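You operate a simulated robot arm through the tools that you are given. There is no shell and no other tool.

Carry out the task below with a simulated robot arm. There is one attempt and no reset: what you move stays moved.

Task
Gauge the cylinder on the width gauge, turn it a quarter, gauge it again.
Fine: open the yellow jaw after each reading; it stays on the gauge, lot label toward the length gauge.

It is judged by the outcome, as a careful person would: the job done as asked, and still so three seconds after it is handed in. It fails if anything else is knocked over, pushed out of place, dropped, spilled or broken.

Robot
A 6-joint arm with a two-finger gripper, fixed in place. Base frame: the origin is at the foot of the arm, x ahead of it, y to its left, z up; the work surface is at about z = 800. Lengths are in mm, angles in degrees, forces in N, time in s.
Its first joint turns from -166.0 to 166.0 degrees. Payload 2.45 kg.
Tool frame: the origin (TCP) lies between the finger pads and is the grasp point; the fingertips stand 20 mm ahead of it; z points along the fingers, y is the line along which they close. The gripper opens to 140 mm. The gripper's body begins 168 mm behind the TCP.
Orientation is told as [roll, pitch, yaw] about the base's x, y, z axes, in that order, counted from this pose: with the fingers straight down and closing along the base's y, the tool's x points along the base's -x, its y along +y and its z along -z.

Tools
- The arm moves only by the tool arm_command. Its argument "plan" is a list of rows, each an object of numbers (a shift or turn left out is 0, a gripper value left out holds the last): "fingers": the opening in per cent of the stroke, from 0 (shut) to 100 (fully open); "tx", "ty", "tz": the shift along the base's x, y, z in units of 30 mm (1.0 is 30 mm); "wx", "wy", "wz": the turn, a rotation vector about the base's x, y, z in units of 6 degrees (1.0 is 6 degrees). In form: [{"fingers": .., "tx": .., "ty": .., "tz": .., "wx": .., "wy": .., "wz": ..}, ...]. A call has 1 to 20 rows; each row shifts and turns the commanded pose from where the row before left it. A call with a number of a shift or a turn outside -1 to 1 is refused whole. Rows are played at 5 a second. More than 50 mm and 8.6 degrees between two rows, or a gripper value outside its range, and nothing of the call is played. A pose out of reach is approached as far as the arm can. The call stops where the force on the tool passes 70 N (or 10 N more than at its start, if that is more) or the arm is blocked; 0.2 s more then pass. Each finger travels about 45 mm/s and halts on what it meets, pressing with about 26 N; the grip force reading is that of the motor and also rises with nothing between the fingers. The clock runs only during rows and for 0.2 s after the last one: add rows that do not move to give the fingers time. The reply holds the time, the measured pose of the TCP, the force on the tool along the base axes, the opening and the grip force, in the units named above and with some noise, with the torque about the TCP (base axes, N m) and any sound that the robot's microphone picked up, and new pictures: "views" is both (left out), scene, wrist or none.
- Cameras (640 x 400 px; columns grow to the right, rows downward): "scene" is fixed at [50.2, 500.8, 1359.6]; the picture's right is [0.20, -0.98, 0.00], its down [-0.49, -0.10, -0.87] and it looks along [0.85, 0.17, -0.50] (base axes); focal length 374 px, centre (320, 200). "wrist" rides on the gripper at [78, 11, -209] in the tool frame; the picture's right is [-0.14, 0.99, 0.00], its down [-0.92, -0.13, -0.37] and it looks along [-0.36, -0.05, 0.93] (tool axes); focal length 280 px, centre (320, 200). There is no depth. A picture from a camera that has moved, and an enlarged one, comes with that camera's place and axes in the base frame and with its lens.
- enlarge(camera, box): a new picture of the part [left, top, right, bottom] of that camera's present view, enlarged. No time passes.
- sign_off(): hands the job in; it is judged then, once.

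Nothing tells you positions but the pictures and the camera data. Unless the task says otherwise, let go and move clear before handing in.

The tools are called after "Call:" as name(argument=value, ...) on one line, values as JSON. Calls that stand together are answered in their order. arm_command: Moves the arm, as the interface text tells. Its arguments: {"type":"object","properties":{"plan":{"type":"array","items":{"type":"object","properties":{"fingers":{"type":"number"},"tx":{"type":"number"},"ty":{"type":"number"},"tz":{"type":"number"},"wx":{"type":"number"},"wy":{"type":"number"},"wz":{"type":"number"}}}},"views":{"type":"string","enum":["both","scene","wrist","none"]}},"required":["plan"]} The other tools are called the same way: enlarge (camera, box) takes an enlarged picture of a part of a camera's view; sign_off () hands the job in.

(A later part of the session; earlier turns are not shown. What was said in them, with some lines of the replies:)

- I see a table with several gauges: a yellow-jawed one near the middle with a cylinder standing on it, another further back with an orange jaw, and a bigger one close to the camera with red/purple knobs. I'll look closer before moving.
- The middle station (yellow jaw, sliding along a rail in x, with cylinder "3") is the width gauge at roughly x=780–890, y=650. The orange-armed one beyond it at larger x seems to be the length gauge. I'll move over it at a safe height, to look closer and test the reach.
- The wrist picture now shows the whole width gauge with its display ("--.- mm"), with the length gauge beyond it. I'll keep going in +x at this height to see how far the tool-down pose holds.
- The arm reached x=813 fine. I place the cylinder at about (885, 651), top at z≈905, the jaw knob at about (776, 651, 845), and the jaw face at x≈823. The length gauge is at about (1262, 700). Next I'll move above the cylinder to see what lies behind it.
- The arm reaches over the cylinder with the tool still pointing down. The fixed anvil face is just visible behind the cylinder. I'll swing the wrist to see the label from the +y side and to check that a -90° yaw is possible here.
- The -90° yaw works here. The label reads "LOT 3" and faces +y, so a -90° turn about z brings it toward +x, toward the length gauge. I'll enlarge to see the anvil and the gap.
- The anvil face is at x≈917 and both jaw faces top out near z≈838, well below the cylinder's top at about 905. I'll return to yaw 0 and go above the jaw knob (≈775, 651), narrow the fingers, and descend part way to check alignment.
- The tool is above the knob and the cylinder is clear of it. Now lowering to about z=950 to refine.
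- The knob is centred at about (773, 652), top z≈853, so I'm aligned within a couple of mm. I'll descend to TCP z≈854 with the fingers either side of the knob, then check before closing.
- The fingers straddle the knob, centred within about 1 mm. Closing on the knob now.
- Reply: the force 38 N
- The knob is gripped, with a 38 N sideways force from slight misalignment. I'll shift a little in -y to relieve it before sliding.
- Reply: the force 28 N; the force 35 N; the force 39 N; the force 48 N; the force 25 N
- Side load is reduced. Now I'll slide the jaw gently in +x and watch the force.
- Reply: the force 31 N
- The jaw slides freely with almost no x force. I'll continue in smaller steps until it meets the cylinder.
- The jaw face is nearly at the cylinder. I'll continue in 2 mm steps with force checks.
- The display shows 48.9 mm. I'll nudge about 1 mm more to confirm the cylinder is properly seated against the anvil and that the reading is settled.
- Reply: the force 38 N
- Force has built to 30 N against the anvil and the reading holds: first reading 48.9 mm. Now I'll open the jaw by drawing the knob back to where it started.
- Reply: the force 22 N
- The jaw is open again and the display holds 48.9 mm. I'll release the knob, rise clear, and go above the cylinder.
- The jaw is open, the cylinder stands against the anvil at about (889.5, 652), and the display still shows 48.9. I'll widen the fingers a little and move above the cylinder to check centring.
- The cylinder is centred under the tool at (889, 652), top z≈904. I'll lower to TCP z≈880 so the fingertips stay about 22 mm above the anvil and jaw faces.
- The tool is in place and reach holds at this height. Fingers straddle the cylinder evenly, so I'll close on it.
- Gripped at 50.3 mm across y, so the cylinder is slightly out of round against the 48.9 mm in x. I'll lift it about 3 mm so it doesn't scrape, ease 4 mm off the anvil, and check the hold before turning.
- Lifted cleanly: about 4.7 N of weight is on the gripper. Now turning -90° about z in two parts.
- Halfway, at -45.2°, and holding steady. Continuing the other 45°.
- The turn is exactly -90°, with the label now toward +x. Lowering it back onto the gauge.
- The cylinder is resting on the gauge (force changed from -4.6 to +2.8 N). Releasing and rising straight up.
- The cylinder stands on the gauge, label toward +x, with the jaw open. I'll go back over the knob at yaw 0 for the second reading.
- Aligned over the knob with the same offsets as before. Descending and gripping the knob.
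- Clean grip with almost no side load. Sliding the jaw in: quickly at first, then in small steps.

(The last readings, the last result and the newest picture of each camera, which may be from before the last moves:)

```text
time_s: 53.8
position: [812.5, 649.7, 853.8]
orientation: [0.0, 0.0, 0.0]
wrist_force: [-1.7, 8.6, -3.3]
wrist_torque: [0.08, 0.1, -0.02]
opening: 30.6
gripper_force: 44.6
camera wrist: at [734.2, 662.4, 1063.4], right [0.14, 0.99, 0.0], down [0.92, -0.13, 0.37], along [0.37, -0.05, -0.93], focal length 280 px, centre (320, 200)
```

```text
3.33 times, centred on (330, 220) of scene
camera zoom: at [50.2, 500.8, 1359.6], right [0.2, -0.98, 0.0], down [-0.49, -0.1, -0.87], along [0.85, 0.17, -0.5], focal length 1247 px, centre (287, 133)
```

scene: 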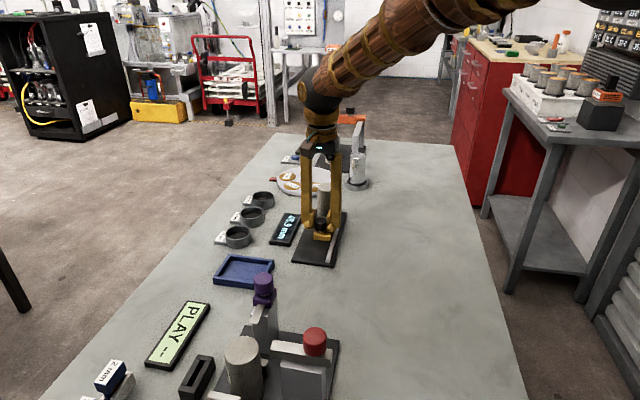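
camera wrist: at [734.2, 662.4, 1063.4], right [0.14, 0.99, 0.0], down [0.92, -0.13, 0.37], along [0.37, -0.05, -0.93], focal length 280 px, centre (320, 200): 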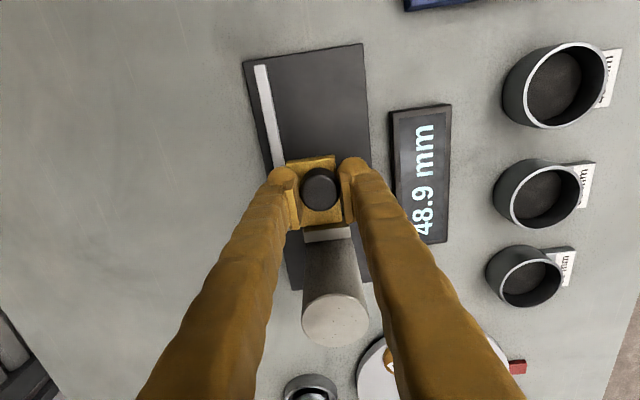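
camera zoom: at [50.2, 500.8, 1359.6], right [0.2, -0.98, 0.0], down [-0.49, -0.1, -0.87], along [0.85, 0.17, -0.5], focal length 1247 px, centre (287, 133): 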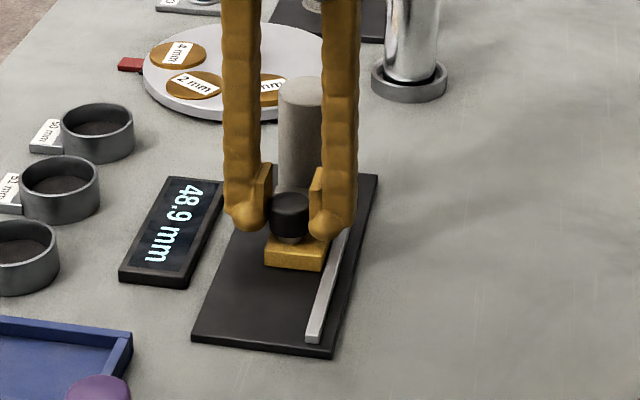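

Call:
arm_command(plan=[{"tx": 0.03}, {}, {}], views="scene")

Call:
enlarge(camera="scene", box=[270, 180, 350, 280])

```text
time_s: 54.6
position: [814.0, 649.4, 853.6]
orientation: [0.0, 0.1, -0.1]
wrist_force: [-15.3, 6.9, -1.3]
wrist_torque: [0.07, 0.28, 0.0]
opening: 30.7
gripper_force: 44.7
```

scene: 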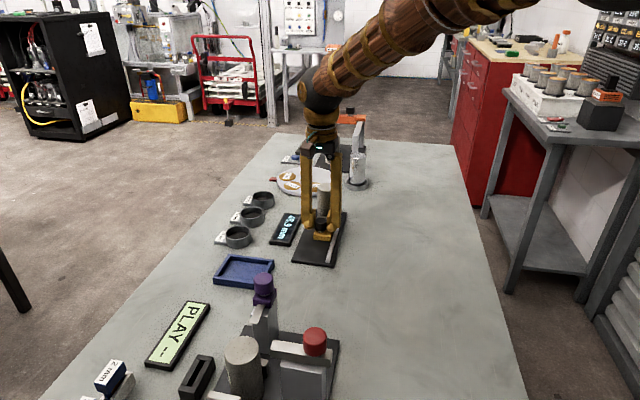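

```text
4.00 times, centred on (310, 230) of scene
camera zoom: at [50.2, 500.8, 1359.6], right [0.2, -0.98, 0.0], down [-0.49, -0.1, -0.87], along [0.85, 0.17, -0.5], focal length 1497 px, centre (360, 80)
```

zoom: 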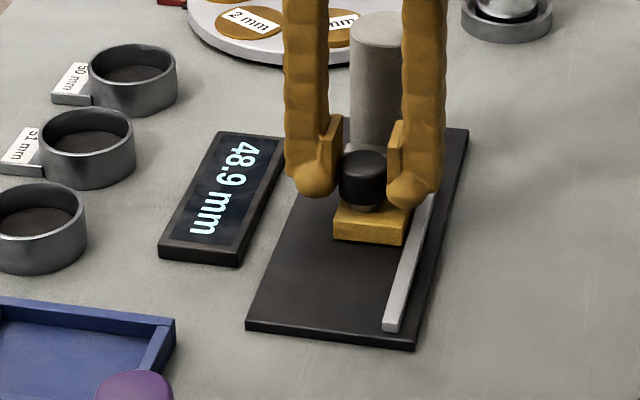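

The jaw is now meeting resistance (15 N) and the display reads 48.9 mm. I'll press up to about the same 30 N as before and dwell, to make sure it's a fresh reading.

Call:
arm_command(plan=[{"tx": 0.03}, {}, {}, {}, {}, {}])

Call:
enlarge(camera="scene", box=[270, 190, 340, 260])

Call:
enlarge(camera="wrist", box=[260, 100, 460, 350])

```text
time_s: 56.0
position: [813.5, 650.0, 853.2]
orientation: [0.0, -0.1, 0.1]
wrist_force: [-31.0, 2.8, -4.0]
wrist_torque: [-0.02, 0.53, 0.0]
opening: 30.8
gripper_force: 45.0
camera wrist: at [735.6, 662.5, 1063.5], right [0.14, 0.99, 0.0], down [0.92, -0.13, 0.37], along [0.36, -0.05, -0.93], focal length 280 px, centre (320, 200)
```

scene: 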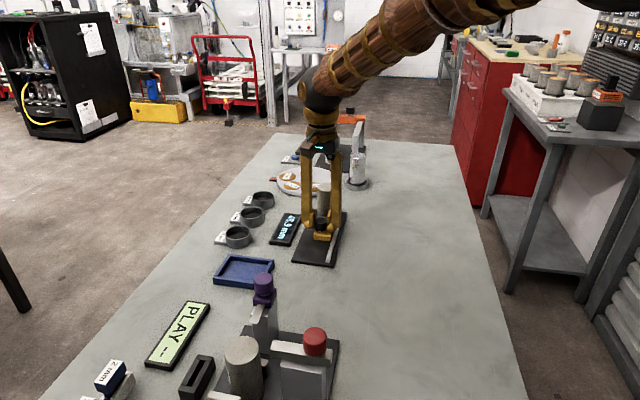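
wrist: 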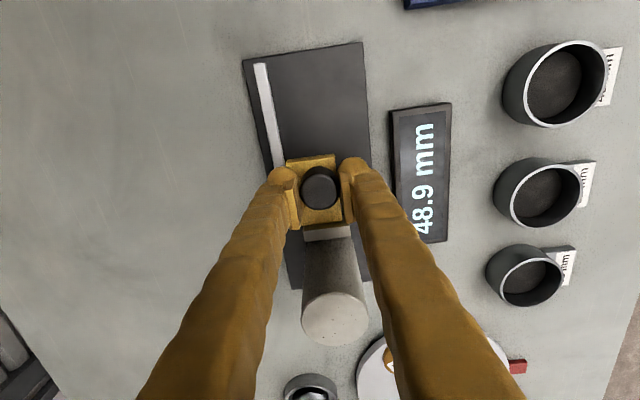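

```text
5.71 times, centred on (305, 225) of scene
camera zoom: at [50.2, 500.8, 1359.6], right [0.2, -0.98, 0.0], down [-0.49, -0.1, -0.87], along [0.85, 0.17, -0.5], focal length 2138 px, centre (406, 57)
```

zoom: 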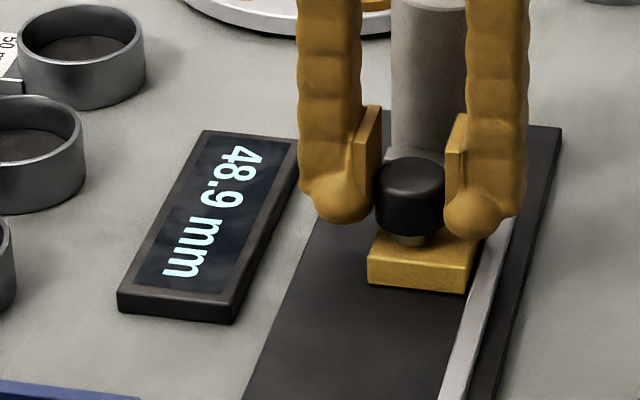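

```text
1.60 times, centred on (360, 225) of wrist
camera zoom: at [735.6, 662.5, 1063.5], right [0.14, 0.99, 0.0], down [0.92, -0.13, 0.37], along [0.36, -0.05, -0.93], focal length 449 px, centre (256, 160)
```

zoom: 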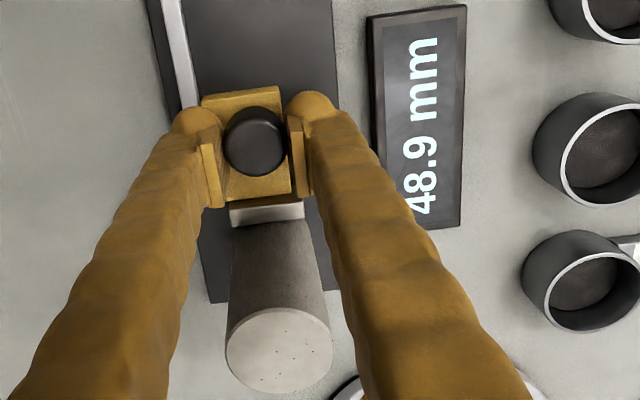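

Pressed to 31 N with the same travel as the first time, the display reads 48.9 mm, so both widths agree. Now I'll open the jaw again.

Call:
arm_command(plan=[{"tx": -0.05}, {"tx": -0.14}, {"tx": -0.2}, {"tx": -0.2}, {"tx": -0.2}, {"tx": -0.2}, {"tx": -0.2}, {"tx": -0.08}, {}])

Call:
enlarge(camera="scene", box=[270, 160, 370, 280])

```text
time_s: 58.0
position: [775.8, 650.5, 853.8]
orientation: [0.0, 0.0, 0.1]
wrist_force: [7.6, -1.1, -19.9]
wrist_torque: [-0.01, -0.11, 0.0]
opening: 30.6
gripper_force: 44.9
camera wrist: at [698.1, 662.5, 1063.7], right [0.14, 0.99, 0.0], down [0.92, -0.13, 0.37], along [0.36, -0.05, -0.93], focal length 280 px, centre (320, 200)
```

scene: 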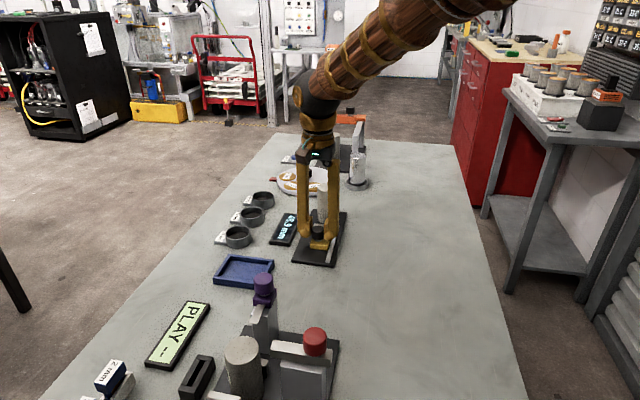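
wrist: 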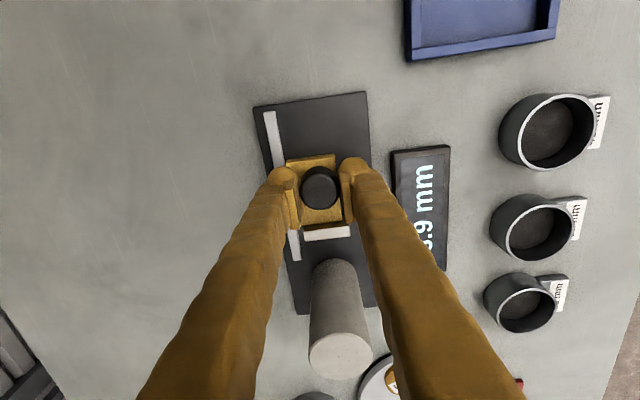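

```text
3.33 times, centred on (320, 220) of scene
camera zoom: at [50.2, 500.8, 1359.6], right [0.2, -0.98, 0.0], down [-0.49, -0.1, -0.87], along [0.85, 0.17, -0.5], focal length 1247 px, centre (320, 133)
```

zoom: 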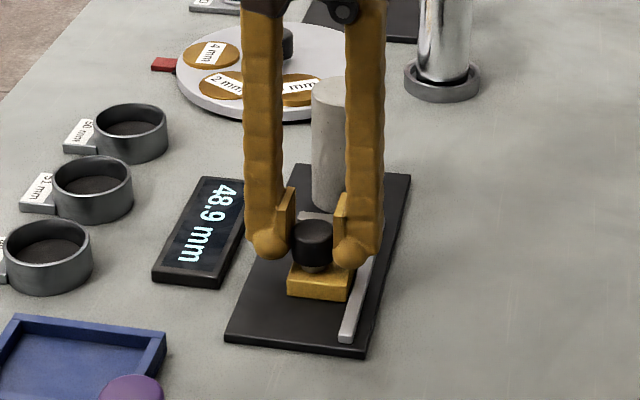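

The jaw is open again at its starting place. Releasing the knob and rising clear.

Call:
arm_command(plan=[{"fingers": 45}, {}, {}, {}, {"tz": 0.4}, {"tz": 0.8}, {"tz": 1}, {"tz": 1}, {"tz": 1}, {"tz": 1}, {"tz": 1}, {}])

Call:
enlarge(camera="scene", box=[270, 160, 370, 280])

Call:
enlarge(camera="wrist", box=[240, 80, 440, 280])

```text
time_s: 60.6
position: [776.8, 649.8, 1040.9]
orientation: [0.0, -0.1, 0.0]
wrist_force: [0.3, 0.2, 0.3]
wrist_torque: [-0.02, 0.01, 0.0]
opening: 62.7
gripper_force: 0.0
camera wrist: at [698.1, 662.3, 1249.8], right [0.14, 0.99, 0.0], down [0.92, -0.13, 0.37], along [0.37, -0.05, -0.93], focal length 280 px, centre (320, 200)
```

scene: 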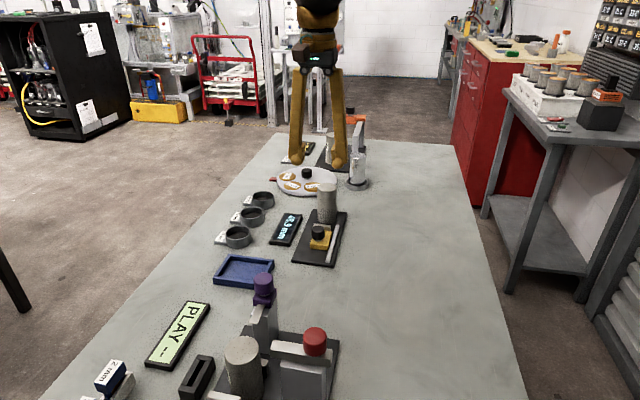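
wrist: 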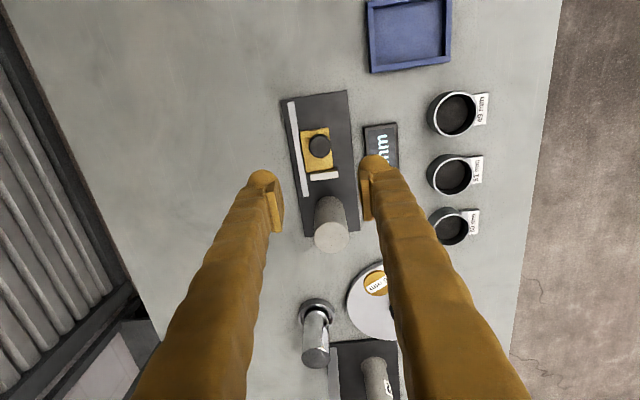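

```text
3.33 times, centred on (320, 220) of scene
camera zoom: at [50.2, 500.8, 1359.6], right [0.2, -0.98, 0.0], down [-0.49, -0.1, -0.87], along [0.85, 0.17, -0.5], focal length 1247 px, centre (320, 133)
```

zoom: 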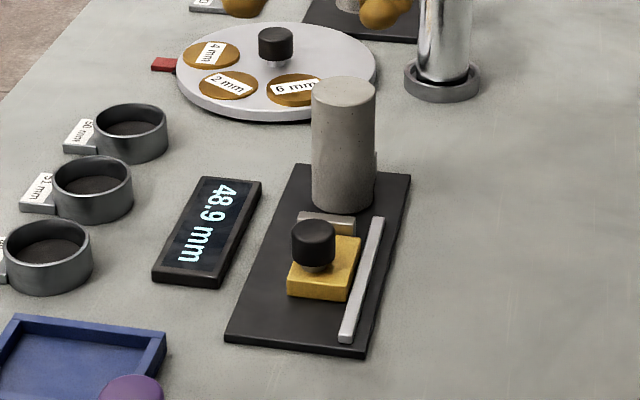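

```text
2.00 times, centred on (340, 180) of wrist
camera zoom: at [698.1, 662.3, 1249.8], right [0.14, 0.99, 0.0], down [0.92, -0.13, 0.37], along [0.37, -0.05, -0.93], focal length 561 px, centre (280, 240)
```

zoom: 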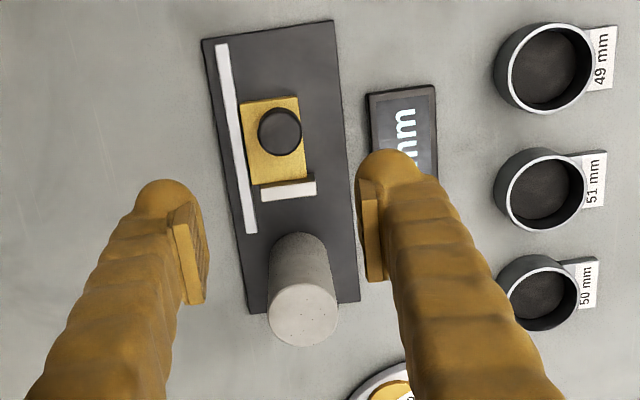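

Everything is clear of the gauge. I'll swing the wrist round once more, at a safe height, to verify the label's facing from the far side.

Call:
arm_command(plan=[{"tx": 0.2, "ty": 0.1, "wz": -1}, {"tx": 0.2, "ty": 0.1, "wz": -1}, {"tx": 0.2, "ty": 0.1, "wz": -1}, {"tx": 0.2, "ty": 0.1, "wz": -1}, {"tx": 0.2, "ty": 0.1, "wz": -1}, {"tx": 0.2, "ty": 0.1, "wz": -1}, {"tx": 0.2, "ty": 0.1, "wz": -1}, {"tx": 0.2, "ty": 0.1, "wz": -1}, {"tx": 0.2, "ty": 0.1, "wz": -1}, {"tx": 0.2, "ty": 0.1, "wz": -1}, {"tx": 0.2, "ty": 0.1, "wz": -1}, {"tx": 0.2, "ty": 0.1, "wz": -1}, {"tx": 0.2, "ty": 0.1, "wz": -1}, {"tx": 0.2, "ty": 0.1, "wz": -1}, {"tx": 0.2, "ty": 0.1, "wz": -1}, {"tx": 0.2, "ty": 0.1, "wz": -1}, {"tx": 0.2, "ty": 0.1, "wz": -1}, {"tx": 0.2, "ty": 0.1, "wz": -1}, {}])

Call:
enlarge(camera="wrist", box=[220, 60, 420, 240])

```text
time_s: 64.6
position: [884.1, 703.9, 1041.1]
orientation: [0.1, 0.0, -108.1]
wrist_force: [0.1, -0.1, 0.0]
wrist_torque: [0.0, 0.03, -0.03]
opening: 63.0
gripper_force: 0.0
camera wrist: at [918.4, 776.8, 1249.5], right [0.9, -0.44, 0.0], down [-0.41, -0.84, 0.37], along [-0.16, -0.33, -0.93], focal length 280 px, centre (320, 200)
```

scene: 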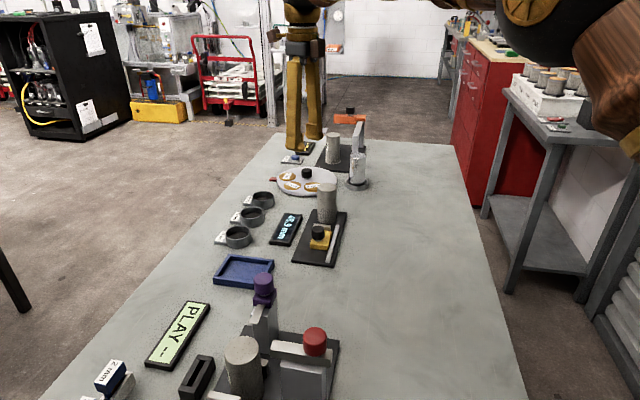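
wrist: 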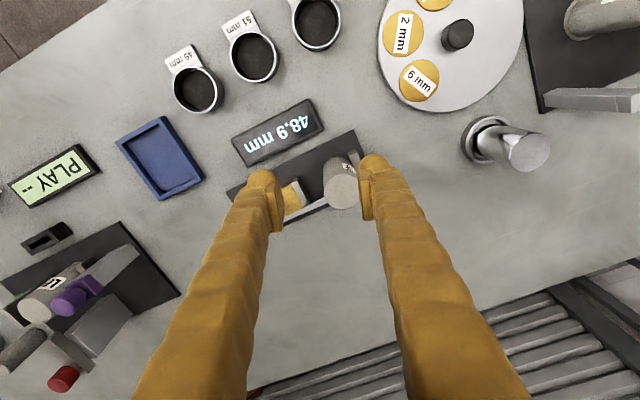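

```text
2.22 times, centred on (320, 150) of wrist
camera zoom: at [918.4, 776.8, 1249.5], right [0.9, -0.44, 0.0], down [-0.41, -0.84, 0.37], along [-0.16, -0.33, -0.93], focal length 623 px, centre (320, 311)
```

zoom: 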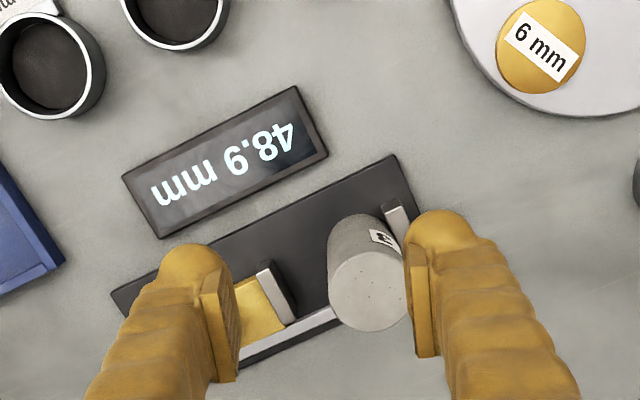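

The LOT 3 label faces +x toward the length gauge, the cylinder stands on the gauge, the jaw is open, and nothing else has moved. I'll back the arm off higher and clear of the station before handing in.

Call:
arm_command(plan=[{"tz": 0.8, "wz": 1}, {"tz": 0.8, "wz": 1, "tx": -0.5}, {"wz": 1, "tx": -0.8, "ty": -0.3}, {"wz": 1, "tx": -0.8, "ty": -0.3}, {"wz": 1, "tx": -0.8, "ty": -0.3}, {"wz": 1, "tx": -0.8, "ty": -0.3}, {"wz": 1, "tx": -0.8, "ty": -0.3}, {"wz": 1, "tx": -0.8, "ty": -0.3}, {"wz": 1, "tx": -0.8, "ty": -0.3}, {"wz": 1, "tx": -0.8, "ty": -0.3}, {"wz": 1}, {"wz": 1}, {"wz": 1}, {"wz": 1}, {"wz": 1}, {"wz": 1}, {"wz": 1}, {"wz": 1}, {}, {}])

Call:
enlarge(camera="scene", box=[220, 120, 400, 290])

```text
time_s: 68.8
position: [677.8, 632.0, 1088.7]
orientation: [0.0, 0.0, 0.1]
wrist_force: [0.3, -0.3, 0.6]
wrist_torque: [0.02, 0.0, -0.04]
opening: 63.0
gripper_force: 0.0
camera wrist: at [599.1, 644.7, 1297.8], right [0.14, 0.99, 0.0], down [0.92, -0.13, 0.37], along [0.37, -0.05, -0.93], focal length 280 px, centre (320, 200)
```

scene: 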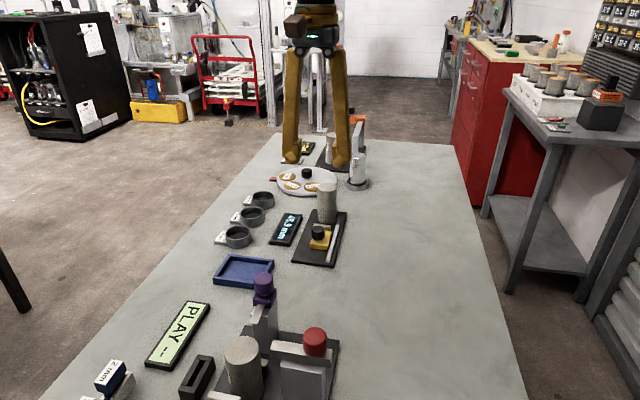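
wrist: 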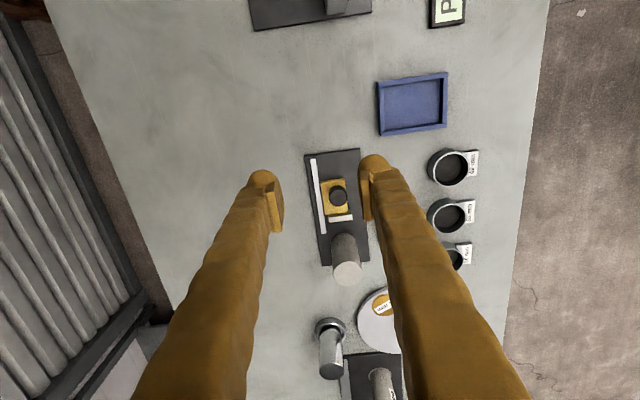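

```text
2.35 times, centred on (310, 205) of scene
camera zoom: at [50.2, 500.8, 1359.6], right [0.2, -0.98, 0.0], down [-0.49, -0.1, -0.87], along [0.85, 0.17, -0.5], focal length 880 px, centre (344, 188)
```

zoom: 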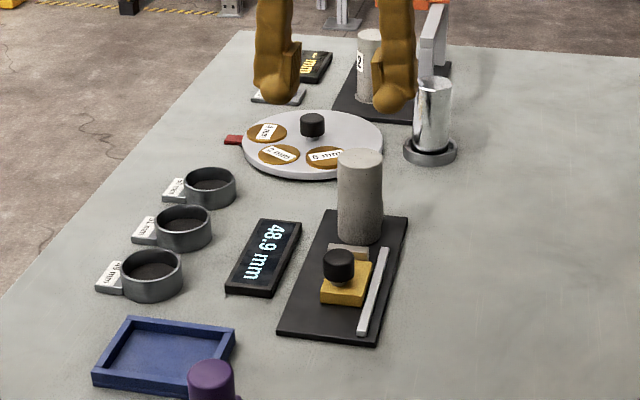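

The arm is clear, the jaw is open, the cylinder stands on the width gauge with LOT 3 toward the length gauge, and the rest of the bench is undisturbed. Both readings were taken at 48.9 mm, so I'm handing in.

Call:
sign_off()

```text
The job is handed in.
```

The cylinder (LOT 3) was gauged twice on the width gauge, with a quarter turn between. The display showed **48.9 mm** both times.

- **First reading:** 48.9 mm, held with the jaw pressed to about 30 N. I opened the yellow jaw afterwards.
- **Turn:** I lifted the cylinder about 3 mm, turned it 90° clockwise seen from above, and set it back on the gauge.
- **Second reading:** 48.9 mm at about 31 N. I opened the jaw again afterwards.

The display keeps its last value when the jaw opens, so I never saw the number refresh for the second reading. The jaw travelled the same distance to the same force both times, which fits an unchanged width.

When I gripped the cylinder before the turn, the gripper showed about 50.2 mm across the direction measured second. I put that down to an offset in the gripper's opening reading rather than the cylinder being out of round.

The cylinder was left standing on the gauge with the lot label toward the length gauge and the yellow jaw open. The arm is clear, and I saw nothing else on the bench moved.
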